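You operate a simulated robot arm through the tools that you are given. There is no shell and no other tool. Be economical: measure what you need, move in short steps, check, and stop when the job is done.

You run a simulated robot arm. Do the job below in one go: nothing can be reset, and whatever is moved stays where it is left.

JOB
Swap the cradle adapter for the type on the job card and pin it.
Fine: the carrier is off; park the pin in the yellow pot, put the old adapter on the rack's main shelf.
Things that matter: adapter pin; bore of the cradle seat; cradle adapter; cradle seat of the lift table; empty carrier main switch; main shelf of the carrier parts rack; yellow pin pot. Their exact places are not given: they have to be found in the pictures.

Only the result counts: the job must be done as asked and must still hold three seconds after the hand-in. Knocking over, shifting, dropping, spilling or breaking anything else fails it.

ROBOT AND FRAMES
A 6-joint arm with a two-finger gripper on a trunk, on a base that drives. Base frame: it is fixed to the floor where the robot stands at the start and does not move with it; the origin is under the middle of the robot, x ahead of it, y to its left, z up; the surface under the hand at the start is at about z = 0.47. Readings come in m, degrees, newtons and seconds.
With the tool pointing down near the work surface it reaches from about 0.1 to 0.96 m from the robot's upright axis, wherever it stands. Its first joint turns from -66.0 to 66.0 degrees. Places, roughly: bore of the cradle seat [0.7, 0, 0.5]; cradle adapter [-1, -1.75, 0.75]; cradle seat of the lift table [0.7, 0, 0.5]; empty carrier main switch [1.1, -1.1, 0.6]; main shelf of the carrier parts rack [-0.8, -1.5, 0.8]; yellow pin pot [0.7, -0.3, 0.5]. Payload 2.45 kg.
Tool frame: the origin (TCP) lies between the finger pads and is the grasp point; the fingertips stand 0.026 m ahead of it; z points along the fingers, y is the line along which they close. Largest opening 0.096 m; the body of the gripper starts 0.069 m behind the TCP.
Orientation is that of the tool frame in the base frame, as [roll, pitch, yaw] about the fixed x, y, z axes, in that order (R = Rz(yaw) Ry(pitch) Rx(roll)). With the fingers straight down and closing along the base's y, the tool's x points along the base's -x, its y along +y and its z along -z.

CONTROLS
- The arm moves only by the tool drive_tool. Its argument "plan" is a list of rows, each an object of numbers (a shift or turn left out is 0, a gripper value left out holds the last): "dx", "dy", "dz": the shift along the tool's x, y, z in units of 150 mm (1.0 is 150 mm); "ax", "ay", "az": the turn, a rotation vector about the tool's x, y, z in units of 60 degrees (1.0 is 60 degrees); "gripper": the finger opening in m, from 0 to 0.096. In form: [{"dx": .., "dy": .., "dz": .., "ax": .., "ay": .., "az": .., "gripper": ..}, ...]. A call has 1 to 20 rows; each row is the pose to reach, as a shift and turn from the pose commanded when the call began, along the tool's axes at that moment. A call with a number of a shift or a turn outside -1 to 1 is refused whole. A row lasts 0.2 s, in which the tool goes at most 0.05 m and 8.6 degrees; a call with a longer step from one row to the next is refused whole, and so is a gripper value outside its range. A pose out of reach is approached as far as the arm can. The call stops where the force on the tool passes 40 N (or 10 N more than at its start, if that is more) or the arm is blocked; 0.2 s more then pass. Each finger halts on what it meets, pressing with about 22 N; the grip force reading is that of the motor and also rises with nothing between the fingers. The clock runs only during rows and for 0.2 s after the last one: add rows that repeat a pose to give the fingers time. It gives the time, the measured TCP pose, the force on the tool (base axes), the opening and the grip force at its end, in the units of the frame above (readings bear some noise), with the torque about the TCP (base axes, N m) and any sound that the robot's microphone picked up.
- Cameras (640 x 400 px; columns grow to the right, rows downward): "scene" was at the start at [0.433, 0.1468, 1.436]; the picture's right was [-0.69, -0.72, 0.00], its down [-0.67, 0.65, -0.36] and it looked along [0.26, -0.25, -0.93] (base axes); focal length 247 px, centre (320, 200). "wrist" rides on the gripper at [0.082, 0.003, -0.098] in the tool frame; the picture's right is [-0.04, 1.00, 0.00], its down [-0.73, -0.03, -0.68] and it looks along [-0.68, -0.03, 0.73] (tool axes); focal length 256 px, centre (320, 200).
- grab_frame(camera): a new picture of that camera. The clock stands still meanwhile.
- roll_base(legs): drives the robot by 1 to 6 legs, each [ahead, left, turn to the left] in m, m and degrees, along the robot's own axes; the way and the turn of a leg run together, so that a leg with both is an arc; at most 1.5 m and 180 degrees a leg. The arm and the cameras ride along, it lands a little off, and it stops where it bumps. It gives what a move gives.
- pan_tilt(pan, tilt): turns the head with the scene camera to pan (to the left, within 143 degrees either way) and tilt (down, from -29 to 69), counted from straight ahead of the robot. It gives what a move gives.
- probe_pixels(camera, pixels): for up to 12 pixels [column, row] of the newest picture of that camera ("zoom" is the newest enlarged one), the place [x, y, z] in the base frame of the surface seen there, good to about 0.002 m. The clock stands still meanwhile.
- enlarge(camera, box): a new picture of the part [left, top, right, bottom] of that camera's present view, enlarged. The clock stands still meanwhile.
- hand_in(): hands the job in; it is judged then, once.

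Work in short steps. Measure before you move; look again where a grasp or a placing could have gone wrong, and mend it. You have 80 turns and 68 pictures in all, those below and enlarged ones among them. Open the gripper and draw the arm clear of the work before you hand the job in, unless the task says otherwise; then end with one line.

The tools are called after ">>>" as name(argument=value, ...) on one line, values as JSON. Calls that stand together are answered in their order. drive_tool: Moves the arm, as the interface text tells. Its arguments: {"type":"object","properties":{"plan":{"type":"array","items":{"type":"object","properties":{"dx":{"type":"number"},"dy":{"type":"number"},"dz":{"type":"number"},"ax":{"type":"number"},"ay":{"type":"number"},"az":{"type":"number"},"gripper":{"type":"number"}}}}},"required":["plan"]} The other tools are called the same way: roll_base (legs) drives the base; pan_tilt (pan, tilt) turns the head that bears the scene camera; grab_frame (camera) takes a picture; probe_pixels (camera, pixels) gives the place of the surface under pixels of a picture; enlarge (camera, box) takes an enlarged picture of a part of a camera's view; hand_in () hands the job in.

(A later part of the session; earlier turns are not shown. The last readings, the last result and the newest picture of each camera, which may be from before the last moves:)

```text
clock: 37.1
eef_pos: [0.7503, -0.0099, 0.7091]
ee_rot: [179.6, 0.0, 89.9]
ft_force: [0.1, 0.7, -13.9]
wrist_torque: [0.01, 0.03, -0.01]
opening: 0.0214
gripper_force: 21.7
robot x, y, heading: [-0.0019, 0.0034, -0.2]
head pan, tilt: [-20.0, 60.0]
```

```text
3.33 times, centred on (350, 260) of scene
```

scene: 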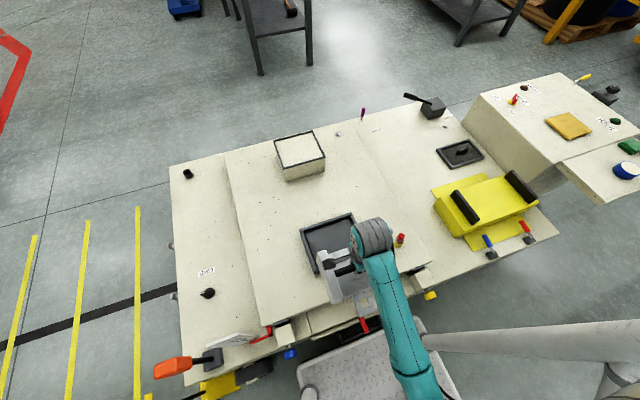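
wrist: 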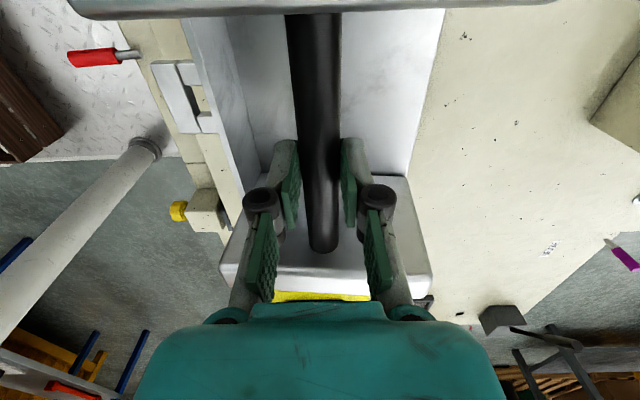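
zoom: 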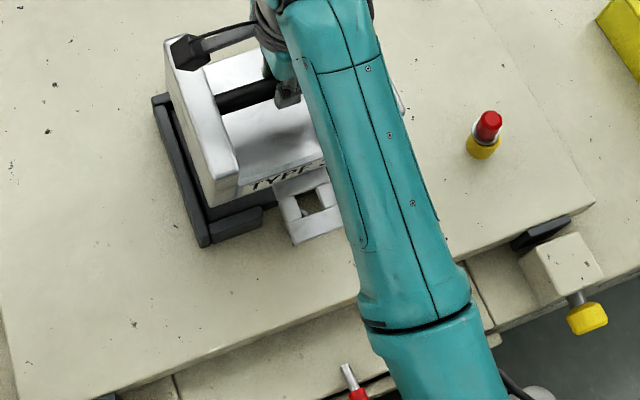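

The bar has slid ~20 mm down in the grip and the adapter pitched ~6°, so a vertical grip is poor. I lower gently back towards the seat, correcting x +13 mm and y −2.5 mm.

>>> drive_tool(plan=[{"dy": 0.03, "dz": 0.03}, {"dy": 0.06, "dx": -0.01, "dz": 0.1}, {"dy": 0.09, "dx": -0.017, "dz": 0.2}, {"dy": 0.09, "dx": -0.017, "dz": 0.3}, {"dy": 0.09, "dx": -0.017, "dz": 0.38}, {"dy": 0.09, "dx": -0.017, "dz": 0.42}])

>>> grab_frame(camera="wrist")

>>> probe_pixels(camera="wrist", pixels=[[324, 250], [322, 200], [315, 60], [315, 25], [190, 70], [210, 120], [180, 110], [420, 30], [420, 100], [440, 60], [450, 90], [240, 60]])

```text
clock: 38.5
eef_pos: [0.7664, -0.0127, 0.6447]
ee_rot: [179.5, -0.1, 90.0]
ft_force: [0.3, 0.9, -14.3]
wrist_torque: [-0.02, 0.01, 0.03]
opening: 0.0216
gripper_force: 22.3
robot x, y, heading: [0.0025, 0.0003, -0.0]
head pan, tilt: [-20.0, 60.0]
```

```text
32 pictures are left
```

wrist: 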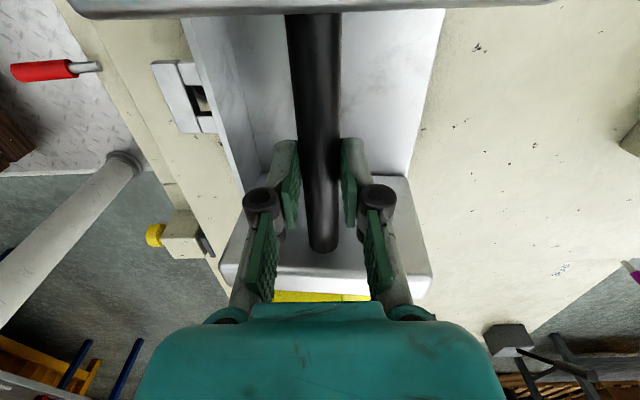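

```text
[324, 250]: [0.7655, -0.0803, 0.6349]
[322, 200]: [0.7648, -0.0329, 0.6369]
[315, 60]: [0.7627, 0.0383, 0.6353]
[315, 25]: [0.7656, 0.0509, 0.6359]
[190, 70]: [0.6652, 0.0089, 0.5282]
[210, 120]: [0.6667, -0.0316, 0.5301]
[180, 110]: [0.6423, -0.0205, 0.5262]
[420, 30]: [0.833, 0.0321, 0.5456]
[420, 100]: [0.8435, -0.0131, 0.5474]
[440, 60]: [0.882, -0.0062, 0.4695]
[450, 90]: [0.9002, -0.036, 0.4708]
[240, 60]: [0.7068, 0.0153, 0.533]
```

Bar is at (0.765, top 0.636), adapter pitched 5.8° front-down. I level it by turning the tool +5.8° about y and lower 25 mm onto the seat.

>>> drive_tool(plan=[{"ax": 0.05, "dx": 0.007}, {"ax": 0.097, "dx": 0.007}, {"ax": 0.097, "dx": 0.007, "dz": 0.06}, {"ax": 0.097, "dx": 0.007, "dz": 0.12}, {"ax": 0.097, "dx": 0.007, "dz": 0.145}, {"ax": 0.097, "dx": 0.007, "dz": 0.165}, {"ax": 0.097, "dx": 0.007, "dz": 0.175}])

>>> grab_frame(camera="wrist")

>>> probe_pixels(camera="wrist", pixels=[[324, 250], [322, 200], [315, 60], [315, 25], [190, 90], [205, 140], [170, 110], [420, 30], [420, 100], [440, 60], [455, 60], [240, 60]])

```text
clock: 40.1
eef_pos: [0.7664, -0.0119, 0.6197]
ee_rot: [-174.7, 0.0, 90.0]
ft_force: [-10.4, -1.4, 17.3]
wrist_torque: [-0.04, 0.32, 0.0]
opening: 0.0218
gripper_force: 22.5
robot x, y, heading: [-0.0045, 0.0006, -0.2]
head pan, tilt: [-20.0, 60.0]
```

```text
31 pictures are left
```

wrist: 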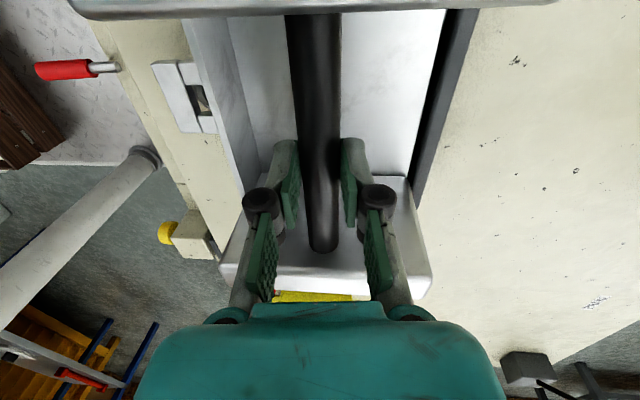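

```text
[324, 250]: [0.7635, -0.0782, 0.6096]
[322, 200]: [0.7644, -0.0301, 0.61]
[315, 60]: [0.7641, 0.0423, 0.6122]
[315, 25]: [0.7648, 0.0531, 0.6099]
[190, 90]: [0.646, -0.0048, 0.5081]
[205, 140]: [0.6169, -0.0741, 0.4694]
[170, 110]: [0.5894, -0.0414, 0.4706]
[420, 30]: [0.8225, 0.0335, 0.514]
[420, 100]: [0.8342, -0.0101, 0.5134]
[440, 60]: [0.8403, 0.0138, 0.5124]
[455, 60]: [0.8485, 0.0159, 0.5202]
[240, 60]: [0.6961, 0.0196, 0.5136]
```

Seated again (plate 0.514, bar top 0.611). I release, rise, and test how high the arm gets with the tool pitched 45° forward.

>>> drive_tool(plan=[{"gripper": 0.06}, {"gripper": 0.06}, {"dz": -0.15, "ax": -0.09}, {"dz": -0.4, "ax": -0.09}, {"dz": -0.65, "ax": -0.09}, {"dz": -0.65, "ax": -0.09}])

>>> drive_tool(plan=[{"ax": -0.12, "dy": -0.1}, {"ax": -0.24, "dy": -0.2}, {"ax": -0.36, "dy": -0.3}, {"ax": -0.48, "dy": -0.4}, {"ax": -0.6, "dy": -0.5}, {"ax": -0.72, "dy": -0.6}, {"ax": -0.75, "dy": -0.7, "dz": -0.2}, {"ax": -0.75, "dy": -0.7, "dz": -0.45}, {"ax": -0.75, "dy": -0.7, "dz": -0.7}, {"ax": -0.75, "dy": -0.7, "dz": -1.0}, {"ax": -0.75, "dy": -0.7, "dz": -1.0}])

>>> grab_frame(camera="wrist")

```text
clock: 41.5
eef_pos: [0.775, -0.0135, 0.7157]
ee_rot: [-180.0, 0.1, 90.0]
ft_force: [0.5, -0.2, -0.4]
wrist_torque: [0.02, -0.02, 0.04]
opening: 0.0599
gripper_force: 0.1
robot x, y, heading: [-0.001, -0.0005, 0.3]
head pan, tilt: [-20.0, 60.0]
```

```text
clock: 43.9
eef_pos: [0.6727, -0.0136, 0.8635]
ee_rot: [135.0, 0.0, 90.1]
ft_force: [0.2, -0.5, 0.3]
wrist_torque: [0.0, 0.03, 0.0]
opening: 0.0601
gripper_force: 0.1
out of reach, approached as far as the arm can: row 10, 11
robot x, y, heading: [-0.0011, 0.0017, -0.1]
head pan, tilt: [-20.0, 60.0]
```

```text
30 pictures are left
```

wrist: 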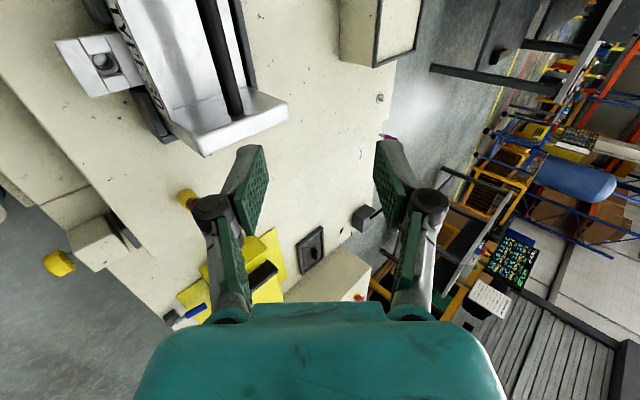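

At 45° pitch the arm reaches z≈0.864 at x=0.67. I try 65° pitch and push up again.

>>> drive_tool(plan=[{"ax": -0.11}, {"ax": -0.22}, {"ax": -0.333}, {"ax": -0.333, "dy": 0.15, "dz": -0.15}, {"ax": -0.333, "dy": 0.3, "dz": -0.3}, {"ax": -0.333, "dy": 0.45, "dz": -0.45}, {"ax": -0.333, "dy": 0.6, "dz": -0.6}, {"ax": -0.333, "dy": 0.75, "dz": -0.75}, {"ax": -0.333, "dy": 0.75, "dz": -0.75}])

>>> drive_tool(plan=[{"dz": -0.3}, {"dz": -0.6}, {"dz": -0.9}])

```text
clock: 45.9
eef_pos: [0.7417, -0.0185, 0.9511]
ee_rot: [114.9, -0.1, 90.0]
ft_force: [-1.1, 0.3, 0.1]
wrist_torque: [-0.01, 0.02, -0.05]
opening: 0.0599
gripper_force: 0.1
out of reach, approached as far as the arm can: row 5, 6, 7, 8, 9
robot x, y, heading: [-0.0015, -0.0, 0.1]
head pan, tilt: [-20.0, 60.0]
```

```text
clock: 46.7
eef_pos: [0.7095, -0.0263, 0.9201]
ee_rot: [115.0, 0.0, 90.1]
ft_force: [0.2, -0.6, -0.3]
wrist_torque: [-0.04, 0.04, -0.01]
opening: 0.0599
gripper_force: 0.0
out of reach, approached as far as the arm can: row 1, 2, 3
robot x, y, heading: [0.0003, 0.0013, -0.0]
head pan, tilt: [-20.0, 60.0]
```

At 65° pitch it reaches z≈0.95 at x=0.74, enough for the shelf. I'll use 70°: move to a pre-grasp in front of the bar at (0.66,-0.012,0.66).

>>> drive_tool(plan=[{"dx": 0.05, "dy": -0.25, "dz": 0.06, "ax": -0.04}, {"dx": 0.099, "dy": -0.5, "dz": 0.12, "ax": -0.083}, {"dx": 0.099, "dy": -0.75, "dz": 0.18, "ax": -0.083}, {"dx": 0.099, "dy": -0.95, "dz": 0.22, "ax": -0.083}, {"dx": 0.099, "dy": -0.95, "dz": 0.22, "ax": -0.083}])

>>> drive_tool(plan=[{"dy": -0.25, "dz": 0.05}, {"dy": -0.5, "dz": 0.1}, {"dy": -0.777, "dz": 0.148}, {"dy": -0.777, "dz": 0.148}])

>>> grab_frame(camera="wrist")

>>> grab_frame(camera="scene")

```text
clock: 47.9
eef_pos: [0.6788, -0.0131, 0.7768]
ee_rot: [110.0, 0.0, 90.0]
ft_force: [0.6, -0.2, 0.1]
wrist_torque: [0.01, -0.02, -0.03]
opening: 0.0601
gripper_force: 0.0
robot x, y, heading: [-0.0059, -0.0022, 0.3]
head pan, tilt: [-20.0, 60.0]
```

```text
clock: 48.9
eef_pos: [0.6594, -0.011, 0.6602]
ee_rot: [109.9, 0.0, 89.9]
ft_force: [-0.6, 0.1, 0.3]
wrist_torque: [0.02, 0.04, 0.01]
opening: 0.0601
gripper_force: 0.0
robot x, y, heading: [-0.0002, 0.0003, -0.0]
head pan, tilt: [-20.0, 60.0]
```

```text
29 pictures are left
```

wrist: 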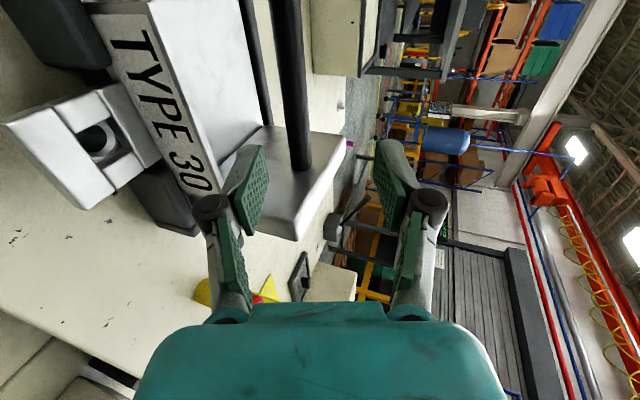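

```text
28 pictures are left
```

scene: 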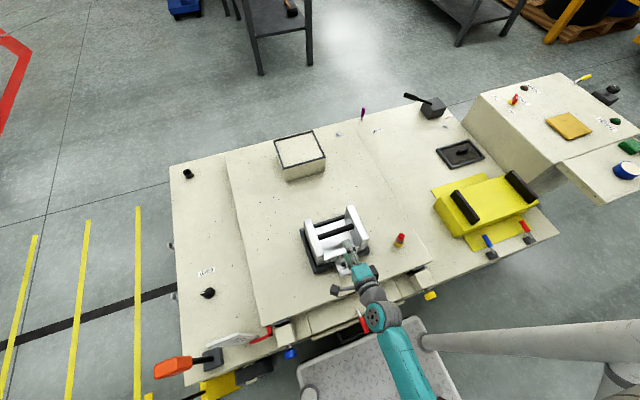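

The view shows the bar ahead. I turn to 65°, approach along the tool axis and close on the bar.

>>> drive_tool(plan=[{"ax": 0.04, "dy": -0.06}, {"ax": 0.083, "dy": -0.117}, {"ax": 0.083, "dy": -0.117, "dz": 0.2}, {"ax": 0.083, "dy": -0.117, "dz": 0.4}, {"ax": 0.083, "dy": -0.117, "dz": 0.58}, {"ax": 0.083, "dy": -0.117, "dz": 0.7}, {"ax": 0.083, "dy": -0.117, "dz": 0.752}, {"ax": 0.083, "dy": -0.117, "dz": 0.752}])

>>> grab_frame(camera="wrist")

>>> probe_pixels(camera="wrist", pixels=[[320, 20], [320, 60], [315, 120], [315, 180], [330, 220], [300, 30]])

```text
clock: 50.7
eef_pos: [0.7588, -0.0117, 0.6075]
ee_rot: [115.0, 0.0, 90.0]
ft_force: [0.7, 0.0, -0.1]
wrist_torque: [-0.02, 0.0, 0.02]
opening: 0.0598
gripper_force: 0.0
robot x, y, heading: [-0.0003, 0.0001, -0.1]
head pan, tilt: [-20.0, 60.0]
```

```text
27 pictures are left
```

wrist: 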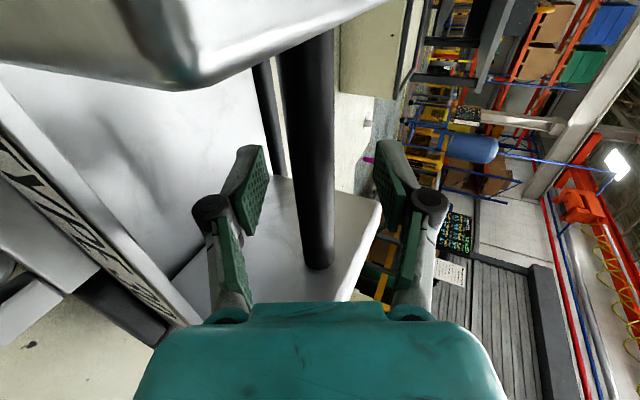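

```text
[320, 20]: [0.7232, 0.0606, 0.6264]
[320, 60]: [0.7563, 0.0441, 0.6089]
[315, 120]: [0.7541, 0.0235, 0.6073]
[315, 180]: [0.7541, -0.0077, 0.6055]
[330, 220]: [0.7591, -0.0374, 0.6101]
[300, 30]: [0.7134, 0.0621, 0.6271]
```

The bar is between the pads (column ~315). Close and lift slowly.

>>> drive_tool(plan=[{"dy": -0.013, "gripper": 0.0}, {"dy": -0.013, "gripper": 0.0}, {"dy": -0.013, "gripper": 0.0}, {"dy": -0.013, "gripper": 0.0}])

>>> drive_tool(plan=[{"dy": 0.06, "dz": -0.028}, {"dy": 0.12, "dz": -0.057}, {"dy": 0.21, "dz": -0.1}, {"dy": 0.3, "dz": -0.14}, {"dy": 0.42, "dz": -0.197}, {"dy": 0.54, "dz": -0.254}, {"dy": 0.6, "dz": -0.282}, {"dy": 0.6, "dz": -0.282}])

>>> grab_frame(camera="wrist")

>>> probe_pixels(camera="wrist", pixels=[[320, 20], [320, 60], [315, 120], [315, 180], [320, 250], [300, 30], [220, 100], [200, 200], [360, 220], [60, 120], [30, 250]])

```text
clock: 51.7
eef_pos: [0.7573, -0.0124, 0.6042]
ee_rot: [115.1, 0.0, 90.0]
ft_force: [-0.5, 2.7, -0.2]
wrist_torque: [-0.01, 0.08, -0.05]
opening: 0.0208
gripper_force: 21.7
robot x, y, heading: [-0.0027, 0.0022, -0.2]
head pan, tilt: [-20.0, 60.0]
```

```text
clock: 53.5
eef_pos: [0.7559, -0.0127, 0.703]
ee_rot: [115.1, -0.1, 89.9]
ft_force: [-0.4, 0.4, -13.5]
wrist_torque: [0.02, 0.08, 0.0]
opening: 0.0211
gripper_force: 22.3
robot x, y, heading: [0.0006, -0.003, 0.1]
head pan, tilt: [-20.0, 60.0]
```

```text
26 pictures are left
```

wrist: 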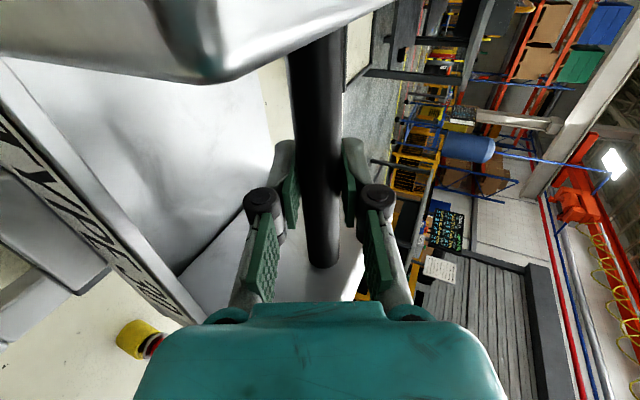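

```text
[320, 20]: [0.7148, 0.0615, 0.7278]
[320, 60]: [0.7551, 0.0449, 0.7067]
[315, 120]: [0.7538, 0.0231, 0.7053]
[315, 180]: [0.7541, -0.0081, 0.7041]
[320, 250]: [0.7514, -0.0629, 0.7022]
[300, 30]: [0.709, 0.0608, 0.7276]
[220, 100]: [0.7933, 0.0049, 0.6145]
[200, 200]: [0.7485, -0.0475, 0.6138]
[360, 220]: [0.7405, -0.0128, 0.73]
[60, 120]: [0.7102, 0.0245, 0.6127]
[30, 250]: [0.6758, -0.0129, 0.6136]
```

Held level with no slip (plate z 0.614 front and back). I raise to about z≈0.93 slowly.

>>> drive_tool(plan=[{"dy": 0.13, "dz": -0.07}, {"dy": 0.26, "dz": -0.14}, {"dy": 0.4, "dz": -0.21}, {"dy": 0.55, "dz": -0.29}, {"dy": 0.69, "dz": -0.377}, {"dy": 0.69, "dz": -0.377}])

>>> drive_tool(plan=[{"dy": 0.13, "dz": -0.07}, {"dy": 0.26, "dz": -0.12}, {"dy": 0.4, "dz": -0.18}, {"dy": 0.55, "dz": -0.25}, {"dy": 0.66, "dz": -0.31}, {"dy": 0.66, "dz": -0.31}])

>>> pan_tilt(pan=-80, tilt=65)

>>> grab_frame(camera="scene")

```text
clock: 54.9
eef_pos: [0.7496, -0.0125, 0.8223]
ee_rot: [114.9, 0.0, 90.0]
ft_force: [-0.8, 0.1, -13.4]
wrist_torque: [-0.02, 0.02, -0.03]
opening: 0.0209
gripper_force: 21.7
robot x, y, heading: [-0.0042, -0.0004, 0.1]
head pan, tilt: [-20.0, 60.0]
```

```text
clock: 56.3
eef_pos: [0.7502, -0.0116, 0.9304]
ee_rot: [115.2, 0.0, 90.0]
ft_force: [0.2, -1.1, -13.8]
wrist_torque: [-0.04, 0.02, -0.01]
opening: 0.021
gripper_force: 22.0
robot x, y, heading: [0.0005, -0.0023, 0.0]
head pan, tilt: [-20.0, 60.0]
```

```text
clock: 57.6
eef_pos: [0.7502, -0.0127, 0.9299]
ee_rot: [114.9, 0.0, 90.0]
ft_force: [0.5, 0.4, -13.3]
wrist_torque: [-0.02, 0.05, -0.02]
opening: 0.0208
gripper_force: 21.5
robot x, y, heading: [0.0007, -0.0022, 0.1]
head pan, tilt: [-80.0, 65.0]
```

```text
25 pictures are left
```

scene: 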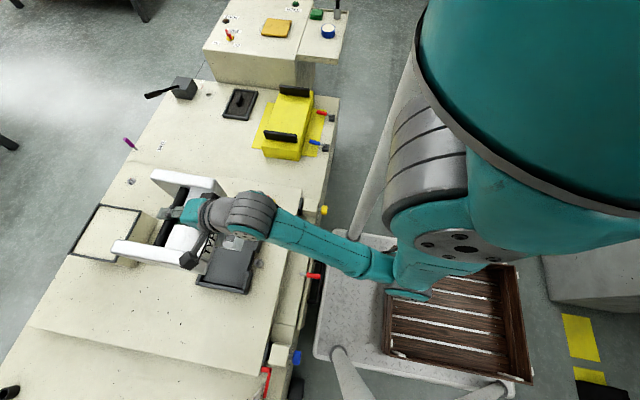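

I'm holding well. Probe the robot's platform and surroundings for a driving plan.

>>> probe_pixels(camera="scene", pixels=[[322, 345], [345, 240], [520, 390], [315, 255], [295, 300], [325, 95], [350, 10], [290, 15], [580, 340], [560, 290], [600, 300], [450, 330]])

>>> pan_tilt(pan=-135, tilt=50)

>>> grab_frame(camera="scene")

```text
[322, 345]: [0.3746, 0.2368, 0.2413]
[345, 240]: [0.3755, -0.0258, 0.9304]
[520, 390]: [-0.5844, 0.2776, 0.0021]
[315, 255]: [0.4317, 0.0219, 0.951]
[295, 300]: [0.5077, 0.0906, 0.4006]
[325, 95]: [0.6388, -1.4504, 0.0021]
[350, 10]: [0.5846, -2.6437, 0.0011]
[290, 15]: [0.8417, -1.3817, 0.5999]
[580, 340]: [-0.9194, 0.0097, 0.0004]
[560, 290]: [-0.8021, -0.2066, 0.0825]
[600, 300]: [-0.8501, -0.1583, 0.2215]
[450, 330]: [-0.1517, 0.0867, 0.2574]
```

```text
clock: 58.9
eef_pos: [0.7506, -0.0134, 0.9289]
ee_rot: [115.0, 0.0, 89.9]
ft_force: [-0.5, -0.2, -14.0]
wrist_torque: [0.0, 0.05, -0.01]
opening: 0.0208
gripper_force: 22.0
robot x, y, heading: [-0.0017, 0.0038, -0.0]
head pan, tilt: [-135.0, 50.0]
```

```text
24 pictures are left
```

scene: 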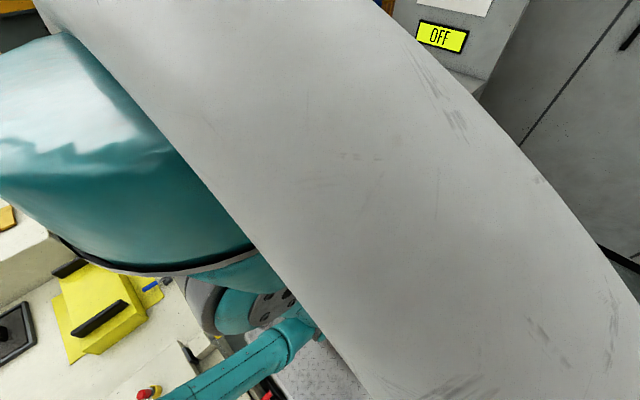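

Robot platform front is at x≈0.375. I need the heights of the stick on the console tray and the railing position before planning the turn.

>>> pan_tilt(pan=-75, tilt=40)

>>> grab_frame(camera="scene")

```text
clock: 60.2
eef_pos: [0.7506, -0.0132, 0.9309]
ee_rot: [115.0, 0.0, 90.0]
ft_force: [0.0, 0.5, -14.4]
wrist_torque: [0.0, 0.09, -0.01]
opening: 0.0211
gripper_force: 22.3
robot x, y, heading: [-0.0026, -0.0021, 0.0]
head pan, tilt: [-75.0, 40.0]
```

```text
23 pictures are left
```

scene: 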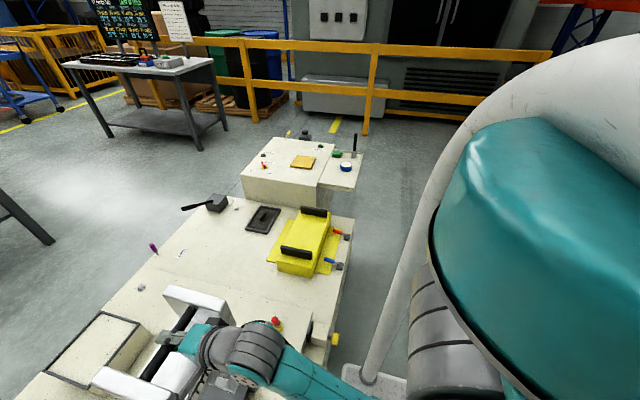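

>>> probe_pixels(camera="scene", pixels=[[355, 136], [355, 145], [360, 185], [366, 130], [375, 55], [520, 50], [530, 105], [440, 117], [410, 150], [262, 165], [352, 262], [348, 187]])

```text
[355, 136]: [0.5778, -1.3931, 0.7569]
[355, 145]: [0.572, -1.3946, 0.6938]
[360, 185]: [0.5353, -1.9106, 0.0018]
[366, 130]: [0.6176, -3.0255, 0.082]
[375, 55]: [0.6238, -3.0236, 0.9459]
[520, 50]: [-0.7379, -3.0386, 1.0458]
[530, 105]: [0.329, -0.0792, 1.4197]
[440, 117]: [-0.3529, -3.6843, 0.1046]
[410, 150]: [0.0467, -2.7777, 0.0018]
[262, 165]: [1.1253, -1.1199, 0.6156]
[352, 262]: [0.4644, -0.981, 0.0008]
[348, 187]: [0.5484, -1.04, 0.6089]
```

Rail is at y≈-3.03; the stick tops at 0.765 (below the load). I back off 0.1, strafe right to y≈-1.9, ahead 0.25, then turn left 180° in clear floor.

>>> roll_base(legs=[[-0.1, 0, 0], [0, -1.0, 0], [0, -0.9, 0], [0.25, 0, 0]])

>>> grab_frame(camera="wrist")

```text
clock: 71.9
eef_pos: [0.9014, -1.9132, 0.9293]
ee_rot: [115.0, 0.0, 90.3]
ft_force: [0.0, 0.5, -13.5]
wrist_torque: [-0.03, 0.04, -0.01]
opening: 0.021
gripper_force: 21.6
robot x, y, heading: [0.155, -1.9033, 0.4]
head pan, tilt: [-75.0, 40.0]
```

```text
22 pictures are left
```

wrist: 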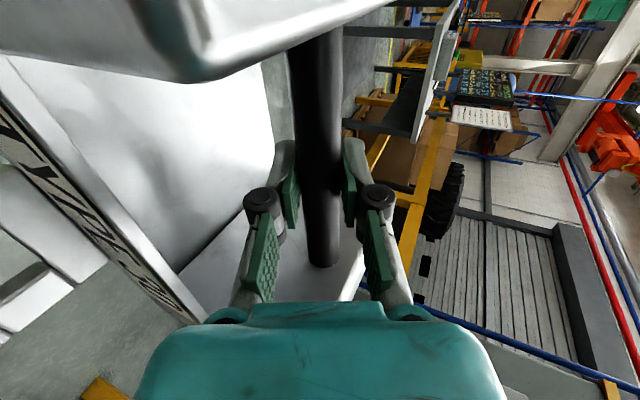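

The grip holds. Now turn left 180° and look at the rack.

>>> roll_base(legs=[[0, 0, 60], [0, 0, 60], [0, 0, 59.6]])

>>> pan_tilt(pan=-20, tilt=40)

>>> grab_frame(camera="scene")

```text
clock: 80.2
eef_pos: [-0.5982, -1.8767, 0.9309]
ee_rot: [115.0, 0.0, -91.2]
ft_force: [-0.1, 0.2, -13.8]
wrist_torque: [0.01, -0.07, 0.0]
opening: 0.0213
gripper_force: 22.5
robot x, y, heading: [0.15, -1.9069, 178.8]
head pan, tilt: [-75.0, 40.0]
```

```text
clock: 81.4
eef_pos: [-0.5987, -1.8759, 0.9303]
ee_rot: [115.1, 0.1, -91.2]
ft_force: [-0.8, -0.1, -14.3]
wrist_torque: [0.0, -0.07, 0.02]
opening: 0.021
gripper_force: 21.2
robot x, y, heading: [0.1558, -1.9038, 178.8]
head pan, tilt: [-20.0, 40.0]
```

```text
21 pictures are left
```

scene: 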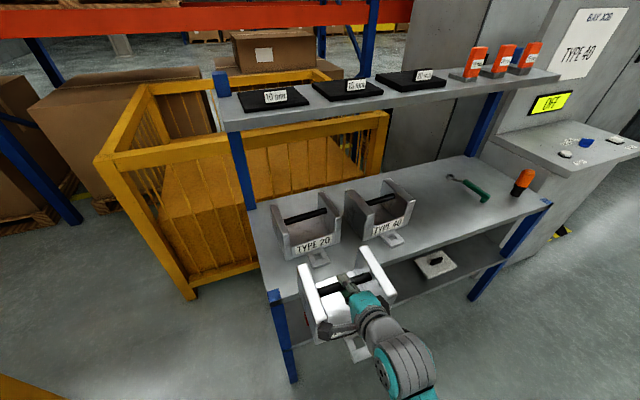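

Clear view of the rack: TYPE 20 at (313,240), TYPE 40 at (388,225), free shelf at (430,195). Probe the geometry.

>>> probe_pixels(camera="scene", pixels=[[388, 227], [392, 239], [360, 238], [414, 225], [412, 200], [352, 197], [375, 202], [398, 181], [430, 200], [470, 190], [515, 195], [450, 232]])

>>> enlarge(camera="scene", box=[270, 160, 550, 290])

```text
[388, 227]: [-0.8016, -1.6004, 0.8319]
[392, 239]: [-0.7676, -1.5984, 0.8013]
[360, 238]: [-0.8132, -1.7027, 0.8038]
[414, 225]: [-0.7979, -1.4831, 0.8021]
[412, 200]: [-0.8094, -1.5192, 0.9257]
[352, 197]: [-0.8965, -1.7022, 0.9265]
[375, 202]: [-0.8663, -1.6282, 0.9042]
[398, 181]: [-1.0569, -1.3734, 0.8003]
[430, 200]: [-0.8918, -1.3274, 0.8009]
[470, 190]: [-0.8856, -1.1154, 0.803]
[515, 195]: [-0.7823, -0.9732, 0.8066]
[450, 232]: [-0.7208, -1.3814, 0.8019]
```

```text
2.29 times, centred on (410, 225) of scene
```

zoom: 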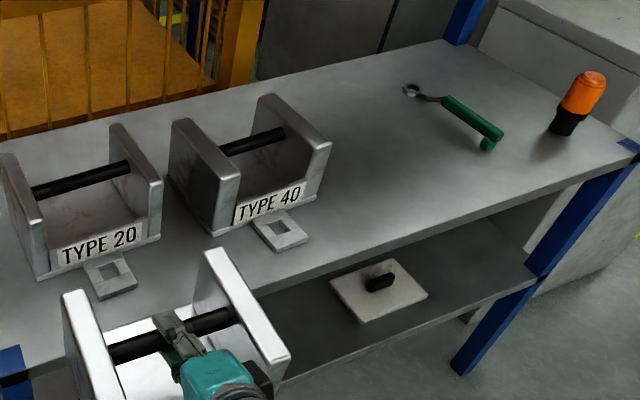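

Free space lies between TYPE 40 (edge y≈-1.51) and the wrench. I straighten, strafe right 0.5 m and check the wrench ring position before advancing.

>>> probe_pixels(camera="zoom", pixels=[[405, 92], [412, 84], [430, 100], [450, 108], [490, 145], [330, 140], [262, 100], [286, 130], [225, 145], [255, 142]])

>>> roll_base(legs=[[0, 0, 1.2], [0, -0.5, 0]])

```text
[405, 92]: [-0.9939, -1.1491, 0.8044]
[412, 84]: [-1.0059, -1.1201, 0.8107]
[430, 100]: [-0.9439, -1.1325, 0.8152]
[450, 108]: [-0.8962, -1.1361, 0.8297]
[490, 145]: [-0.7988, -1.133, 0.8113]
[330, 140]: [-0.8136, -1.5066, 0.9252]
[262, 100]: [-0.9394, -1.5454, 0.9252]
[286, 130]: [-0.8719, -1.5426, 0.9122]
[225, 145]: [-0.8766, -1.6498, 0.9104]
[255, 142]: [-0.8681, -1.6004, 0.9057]
```

```text
clock: 84.7
eef_pos: [-0.5986, -1.3871, 0.9305]
ee_rot: [115.1, 0.1, -90.2]
ft_force: [-0.4, -0.4, -13.1]
wrist_torque: [0.02, -0.1, 0.0]
opening: 0.0212
gripper_force: 21.8
robot x, y, heading: [0.1541, -1.4042, 179.7]
head pan, tilt: [-20.0, 40.0]
```

Wrench starts at y≈-1.16, so I place at y≈-1.345. Advance 0.265 with a 0.04 shift right.

>>> roll_base(legs=[[0, -0.04, 0.2], [0.265, 0, 0]])

>>> grab_frame(camera="scene")

>>> grab_frame(camera="wrist")

```text
clock: 87.0
eef_pos: [-0.8584, -1.3489, 0.9297]
ee_rot: [115.2, 0.0, -90.1]
ft_force: [-0.2, -0.1, -13.6]
wrist_torque: [0.0, -0.09, -0.03]
opening: 0.0213
gripper_force: 22.0
robot x, y, heading: [-0.1089, -1.3614, 179.9]
head pan, tilt: [-20.0, 40.0]
```

```text
19 pictures are left
```

scene: 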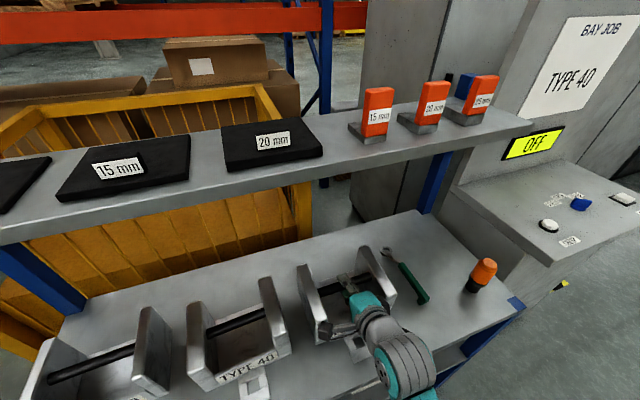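

```text
18 pictures are left
```

wrist: 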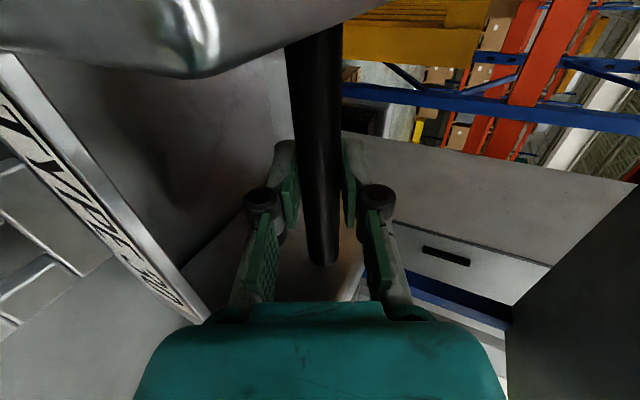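

Positioned over the free spot. Lower gently to the shelf.

>>> drive_tool(plan=[{"dy": -0.06, "dz": 0.028}, {"dy": -0.11, "dz": 0.052}, {"dy": -0.135, "dz": 0.063}, {"dy": -0.15, "dz": 0.07}, {"dy": -0.162, "dz": 0.076}, {"dy": -0.174, "dz": 0.081}])

>>> probe_pixels(camera="wrist", pixels=[[200, 100], [230, 230], [40, 360], [10, 330], [320, 200], [320, 100]])

```text
clock: 88.5
eef_pos: [-0.8582, -1.3492, 0.9019]
ee_rot: [115.0, 0.0, -90.1]
ft_force: [3.5, 0.4, 2.7]
wrist_torque: [0.08, 0.0, -0.16]
opening: 0.0209
gripper_force: 21.5
robot x, y, heading: [-0.1113, -1.3658, 180.1]
head pan, tilt: [-20.0, 40.0]
```

```text
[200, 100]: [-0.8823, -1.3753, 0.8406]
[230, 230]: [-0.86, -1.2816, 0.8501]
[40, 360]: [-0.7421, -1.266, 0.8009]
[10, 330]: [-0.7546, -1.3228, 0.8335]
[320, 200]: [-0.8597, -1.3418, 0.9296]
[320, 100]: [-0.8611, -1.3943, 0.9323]
```

The weight is now carried by the shelf. Open and retreat along the tool axis.

>>> drive_tool(plan=[{"gripper": 0.06}, {"gripper": 0.06}, {"gripper": 0.06}, {"dz": -0.15}, {"dz": -0.4}, {"dz": -0.7}, {"dz": -0.85}, {"dz": -0.85}])

>>> grab_frame(camera="scene")

```text
clock: 90.2
eef_pos: [-0.7774, -1.3433, 0.8887]
ee_rot: [115.1, 0.0, -90.0]
ft_force: [-0.1, -0.7, -0.5]
wrist_torque: [0.0, -0.02, 0.02]
opening: 0.0599
gripper_force: 0.1
out of reach, approached as far as the arm can: row 5, 6, 7, 8
robot x, y, heading: [-0.1139, -1.3641, 179.9]
head pan, tilt: [-20.0, 40.0]
```

```text
17 pictures are left
```

scene: 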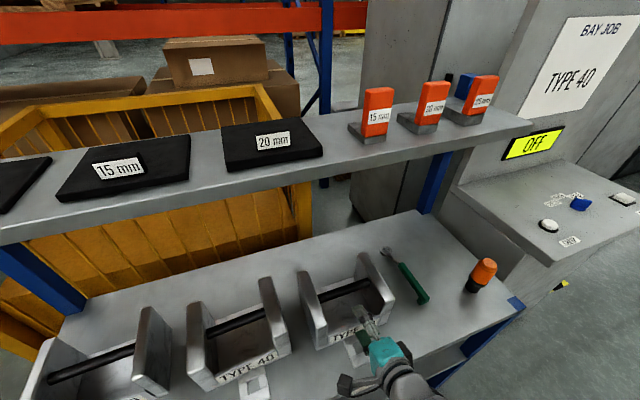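

The old adapter stands on the shelf. I back off 0.15 and strafe left 0.257 to line up with TYPE 40, then set the arm to a higher pre-grasp.

>>> roll_base(legs=[[-0.15, 0, 0], [0, 0.258, 0]])

>>> drive_tool(plan=[{"dz": 0.1, "dy": 0.15}, {"dz": 0.13, "dy": 0.3}, {"dz": 0.13, "dy": 0.32}, {"dz": 0.13, "dy": 0.32}])

>>> grab_frame(camera="scene")

```text
clock: 93.1
eef_pos: [-0.6261, -1.6007, 0.8901]
ee_rot: [115.1, 0.1, -90.0]
ft_force: [0.7, 0.2, -0.9]
wrist_torque: [-0.01, 0.0, -0.02]
opening: 0.06
gripper_force: 0.0
robot x, y, heading: [0.0424, -1.6216, 180.0]
head pan, tilt: [-20.0, 40.0]
```

```text
clock: 94.1
eef_pos: [-0.6677, -1.6002, 0.921]
ee_rot: [115.0, 0.0, -90.1]
ft_force: [-0.2, 0.4, -0.2]
wrist_torque: [-0.02, -0.04, 0.03]
opening: 0.0599
gripper_force: 0.1
out of reach, approached as far as the arm can: row 2, 3, 4
robot x, y, heading: [0.044, -1.6205, 179.6]
head pan, tilt: [-20.0, 40.0]
```

```text
16 pictures are left
```

scene: 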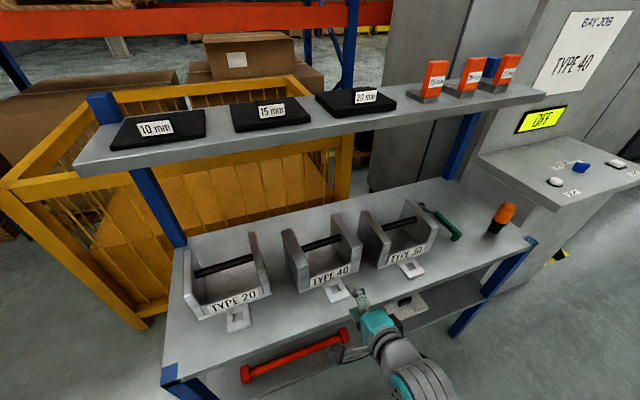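

TCP is at (-0.668,-1.600,0.921). Probe TYPE 40's bar and walls precisely from here.

>>> enlarge(camera="scene", box=[260, 200, 400, 310])

```text
3.64 times, centred on (330, 255) of scene
```

zoom: 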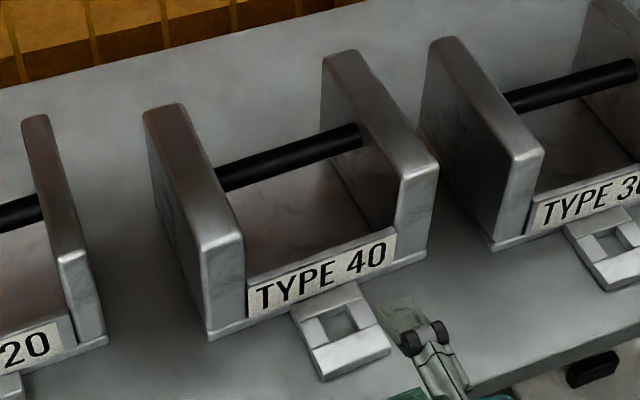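

>>> probe_pixels(camera="zoom", pixels=[[290, 150], [288, 158], [286, 166], [225, 175], [350, 135], [245, 250], [400, 200], [220, 245], [430, 170], [340, 325], [320, 285], [338, 345]])

```text
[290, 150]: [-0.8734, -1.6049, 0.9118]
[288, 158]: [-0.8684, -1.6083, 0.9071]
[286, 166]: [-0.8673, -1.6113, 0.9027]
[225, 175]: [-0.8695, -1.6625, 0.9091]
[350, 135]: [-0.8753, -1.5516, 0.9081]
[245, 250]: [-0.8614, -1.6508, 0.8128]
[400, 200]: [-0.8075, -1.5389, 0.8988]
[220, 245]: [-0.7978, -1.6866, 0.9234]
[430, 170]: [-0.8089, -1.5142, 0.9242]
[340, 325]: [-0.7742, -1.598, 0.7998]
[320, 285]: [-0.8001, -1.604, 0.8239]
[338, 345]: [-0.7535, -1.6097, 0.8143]
```

TYPE 40's bar axis is at (-0.875,-1.605,0.902), rotated ≈3.3° about z. Drive ahead 0.155, then turn the tool 3.3° to match.

>>> roll_base(legs=[[0.155, 0, 0.3]])

>>> drive_tool(plan=[{"ay": 0.025, "az": -0.012, "dx": 0.01}, {"ay": 0.05, "az": -0.023, "dx": 0.02}, {"ay": 0.05, "az": -0.023, "dx": 0.02}])

>>> grab_frame(camera="wrist")

```text
clock: 95.5
eef_pos: [-0.8243, -1.6034, 0.9206]
ee_rot: [115.1, 0.0, -89.9]
ft_force: [-0.2, -0.2, 0.4]
wrist_torque: [0.02, 0.0, 0.0]
opening: 0.0598
gripper_force: 0.0
robot x, y, heading: [-0.1189, -1.6239, -179.9]
head pan, tilt: [-20.0, 40.0]
```

```text
clock: 96.3
eef_pos: [-0.8255, -1.6055, 0.9201]
ee_rot: [115.1, 0.0, -86.6]
ft_force: [-0.3, 0.6, 0.7]
wrist_torque: [-0.03, 0.02, -0.03]
opening: 0.06
gripper_force: 0.1
robot x, y, heading: [-0.1127, -1.6227, -180.2]
head pan, tilt: [-20.0, 40.0]
```

```text
14 pictures are left
```

wrist: 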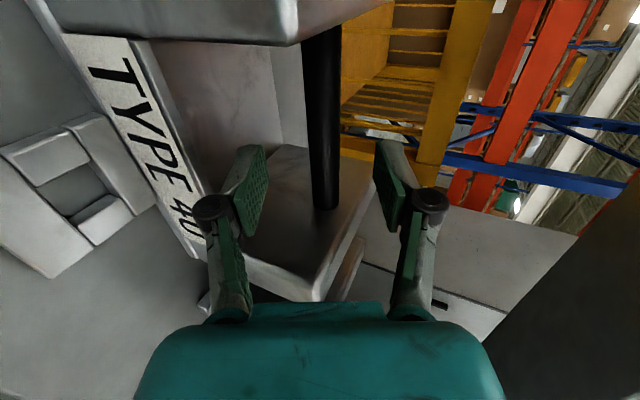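

The TYPE 40 bar runs between the fingers around column 322. Probe it for the last step.

>>> probe_pixels(camera="wrist", pixels=[[322, 50], [322, 100], [324, 150], [327, 205], [305, 60], [340, 60], [310, 130], [338, 130], [285, 20], [330, 270]])

```text
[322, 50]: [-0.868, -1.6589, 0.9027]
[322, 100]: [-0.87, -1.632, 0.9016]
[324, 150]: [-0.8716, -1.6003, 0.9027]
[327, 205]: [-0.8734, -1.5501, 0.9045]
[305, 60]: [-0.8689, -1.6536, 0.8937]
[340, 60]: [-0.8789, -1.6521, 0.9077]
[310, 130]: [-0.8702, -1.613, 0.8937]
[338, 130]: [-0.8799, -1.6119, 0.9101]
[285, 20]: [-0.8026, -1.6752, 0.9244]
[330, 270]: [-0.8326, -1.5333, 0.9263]
```

Bar is 55 mm ahead along the tool axis, 3.5 mm up. Approach 50 mm and close.

>>> drive_tool(plan=[{"dy": 0.023, "dz": 0.08}, {"dy": 0.023, "dz": 0.18}, {"dy": 0.023, "dz": 0.27}, {"dy": 0.023, "dz": 0.337}, {"dy": 0.023, "dz": 0.337}, {"dy": 0.023, "dz": 0.337, "gripper": 0.0}, {"dy": 0.023, "dz": 0.337, "gripper": 0.0}, {"dy": 0.023, "dz": 0.337, "gripper": 0.0}, {"dy": 0.023, "dz": 0.337, "gripper": 0.0}])

>>> drive_tool(plan=[{"dy": 0.05, "dz": -0.023}, {"dy": 0.1, "dz": -0.046}, {"dy": 0.15, "dz": -0.069}, {"dy": 0.2, "dz": -0.09}, {"dy": 0.2, "dz": -0.09}])

>>> grab_frame(camera="scene")

```text
clock: 98.3
eef_pos: [-0.873, -1.6081, 0.9011]
ee_rot: [115.2, 0.0, -86.6]
ft_force: [0.4, -0.1, 0.6]
wrist_torque: [-0.13, -0.11, 0.03]
opening: 0.0209
gripper_force: 22.2
robot x, y, heading: [-0.1141, -1.6221, -180.0]
head pan, tilt: [-20.0, 40.0]
```

```text
clock: 99.5
eef_pos: [-0.8726, -1.6091, 0.9348]
ee_rot: [115.1, 0.0, -86.7]
ft_force: [-0.1, 0.1, -13.8]
wrist_torque: [0.0, -0.04, 0.01]
opening: 0.021
gripper_force: 22.4
robot x, y, heading: [-0.1161, -1.6233, -180.0]
head pan, tilt: [-20.0, 40.0]
```

```text
13 pictures are left
```

scene: 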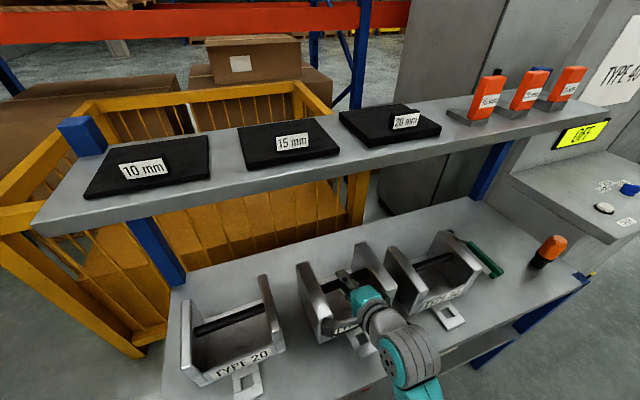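

TYPE 40 is lifted (−13.8 N). Back straight out, strafe to y≈-1.9, and turn right back to heading 0.

>>> roll_base(legs=[[-0.268, 0, 0], [0, 0.28, 0], [0, 0, -60], [0, 0, -60], [0, 0, -60]])

>>> grab_frame(camera="wrist")

```text
clock: 111.0
eef_pos: [0.9125, -1.9283, 0.9351]
ee_rot: [115.1, 0.0, 92.6]
ft_force: [-0.4, -0.4, -13.6]
wrist_torque: [0.0, 0.07, 0.0]
opening: 0.0211
gripper_force: 22.1
robot x, y, heading: [0.1531, -1.9001, -0.9]
head pan, tilt: [-20.0, 40.0]
```

```text
12 pictures are left
```

wrist: 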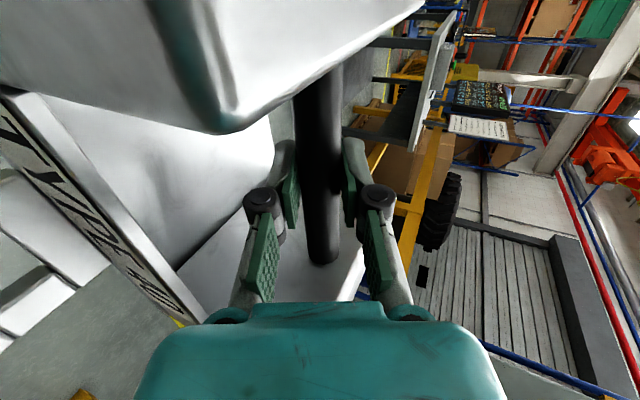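

Grip holds. Return to the lift table by the same route.

>>> roll_base(legs=[[0, 0, 0.9], [-0.253, 0, 0], [0, 1.0, 0], [0, 0.9, 0], [0.1, 0, 0]])

>>> pan_tilt(pan=-40, tilt=60)

>>> grab_frame(camera="wrist")

>>> probe_pixels(camera="wrist", pixels=[[318, 90], [318, 130], [325, 180], [325, 250], [200, 150], [230, 230], [40, 320], [10, 235], [150, 250], [80, 130], [300, 20], [250, 100]])

```text
clock: 123.0
eef_pos: [0.7623, -0.0226, 0.9343]
ee_rot: [115.2, 0.0, 92.9]
ft_force: [0.9, 0.1, -13.6]
wrist_torque: [0.01, 0.08, 0.0]
opening: 0.021
gripper_force: 22.1
robot x, y, heading: [0.0077, -0.0017, -0.9]
head pan, tilt: [-20.0, 40.0]
```

```text
clock: 123.8
eef_pos: [0.7609, -0.0226, 0.9348]
ee_rot: [115.2, -0.1, 92.8]
ft_force: [0.2, 0.1, -13.6]
wrist_torque: [0.0, 0.07, 0.0]
opening: 0.0211
gripper_force: 22.0
robot x, y, heading: [0.0051, -0.0033, -0.7]
head pan, tilt: [-40.0, 60.0]
```

```text
11 pictures are left
```

wrist: 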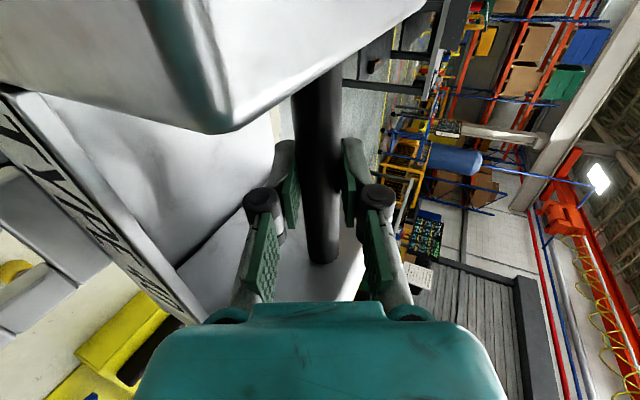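

```text
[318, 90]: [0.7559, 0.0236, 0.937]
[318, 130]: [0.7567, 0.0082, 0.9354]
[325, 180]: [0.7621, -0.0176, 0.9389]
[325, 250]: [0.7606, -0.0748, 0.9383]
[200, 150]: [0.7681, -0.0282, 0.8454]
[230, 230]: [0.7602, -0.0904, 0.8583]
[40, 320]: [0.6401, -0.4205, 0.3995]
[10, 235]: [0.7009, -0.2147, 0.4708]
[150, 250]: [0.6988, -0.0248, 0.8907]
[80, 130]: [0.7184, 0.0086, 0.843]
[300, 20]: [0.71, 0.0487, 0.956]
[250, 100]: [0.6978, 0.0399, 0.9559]
```

The adapter is back over the table, yawed ≈2.8°. I square it up and lower to a hover (TCP z≈0.65) above the seat.

>>> drive_tool(plan=[{"ay": -0.02, "az": 0.01, "dx": 0.03, "dy": -0.13, "dz": 0.06}, {"ay": -0.043, "az": 0.02, "dx": 0.074, "dy": -0.3, "dz": 0.14}, {"ay": -0.043, "az": 0.02, "dx": 0.074, "dy": -0.48, "dz": 0.226}, {"ay": -0.043, "az": 0.02, "dx": 0.074, "dy": -0.68, "dz": 0.32}, {"ay": -0.043, "az": 0.02, "dx": 0.074, "dy": -0.844, "dz": 0.398}])

>>> drive_tool(plan=[{"dy": -0.18, "dz": 0.083}, {"dy": -0.38, "dz": 0.175}, {"dy": -0.58, "dz": 0.266}, {"dy": -0.75, "dz": 0.344}, {"dy": -0.879, "dz": 0.403}, {"dy": -0.879, "dz": 0.403}])

>>> enlarge(camera="scene", box=[160, 120, 400, 340])

```text
clock: 125.0
eef_pos: [0.7616, -0.0119, 0.7946]
ee_rot: [115.1, 0.0, 89.9]
ft_force: [0.5, 0.2, -13.5]
wrist_torque: [0.02, 0.05, 0.03]
opening: 0.021
gripper_force: 22.2
robot x, y, heading: [0.0044, -0.0038, -0.6]
head pan, tilt: [-40.0, 60.0]
```

```text
clock: 126.4
eef_pos: [0.7603, -0.0136, 0.652]
ee_rot: [115.3, 0.0, 89.9]
ft_force: [0.0, -0.5, -13.9]
wrist_torque: [0.01, 0.07, -0.04]
opening: 0.0207
gripper_force: 22.1
robot x, y, heading: [0.0043, -0.0001, -0.7]
head pan, tilt: [-40.0, 60.0]
```

```text
1.82 times, centred on (280, 230) of scene
```

zoom: 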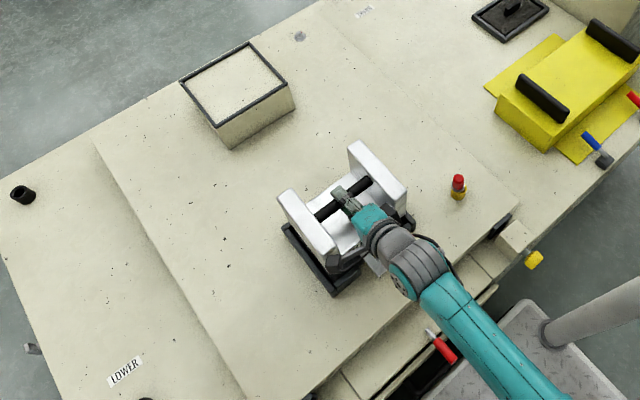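

The adapter hovers above the seat. Probe its wall tops to check lateral centring against the seat frame.

>>> probe_pixels(camera="zoom", pixels=[[303, 218], [290, 200], [325, 245], [365, 155], [380, 172], [398, 190], [330, 245], [404, 192], [320, 285], [290, 235], [312, 265], [330, 215]])

>>> grab_frame(camera="wrist")

```text
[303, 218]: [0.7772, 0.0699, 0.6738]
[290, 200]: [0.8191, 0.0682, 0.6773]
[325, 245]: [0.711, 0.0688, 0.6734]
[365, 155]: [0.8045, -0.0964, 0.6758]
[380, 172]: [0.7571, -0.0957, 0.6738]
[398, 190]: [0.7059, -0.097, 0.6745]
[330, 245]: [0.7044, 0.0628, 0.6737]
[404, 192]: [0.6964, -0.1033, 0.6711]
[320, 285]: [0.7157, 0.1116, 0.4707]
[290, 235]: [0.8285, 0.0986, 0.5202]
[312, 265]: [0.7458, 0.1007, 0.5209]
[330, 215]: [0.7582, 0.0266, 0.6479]
```

```text
9 pictures are left
```

wrist: 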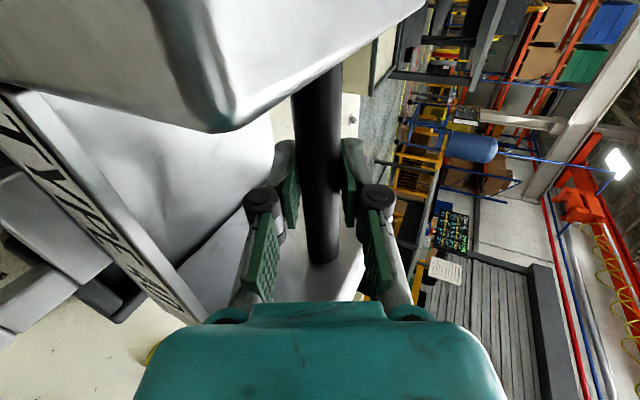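

Adapter centre y≈-0.0135, level. Compare bar pixels with the TYPE 30 reference for the x offset.

>>> probe_pixels(camera="wrist", pixels=[[320, 100], [315, 120], [315, 180], [320, 250], [325, 150], [340, 120], [200, 200], [60, 120], [30, 250], [220, 100], [10, 335], [100, 245]])

```text
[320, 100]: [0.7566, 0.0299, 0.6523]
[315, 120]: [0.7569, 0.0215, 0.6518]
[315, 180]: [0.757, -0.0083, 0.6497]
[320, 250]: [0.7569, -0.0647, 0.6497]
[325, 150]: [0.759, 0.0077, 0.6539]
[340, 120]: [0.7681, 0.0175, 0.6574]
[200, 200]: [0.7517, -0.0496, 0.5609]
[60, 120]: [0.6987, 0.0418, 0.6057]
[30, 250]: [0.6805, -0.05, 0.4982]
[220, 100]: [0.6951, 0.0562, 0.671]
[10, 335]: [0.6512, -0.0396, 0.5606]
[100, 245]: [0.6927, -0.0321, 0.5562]
```

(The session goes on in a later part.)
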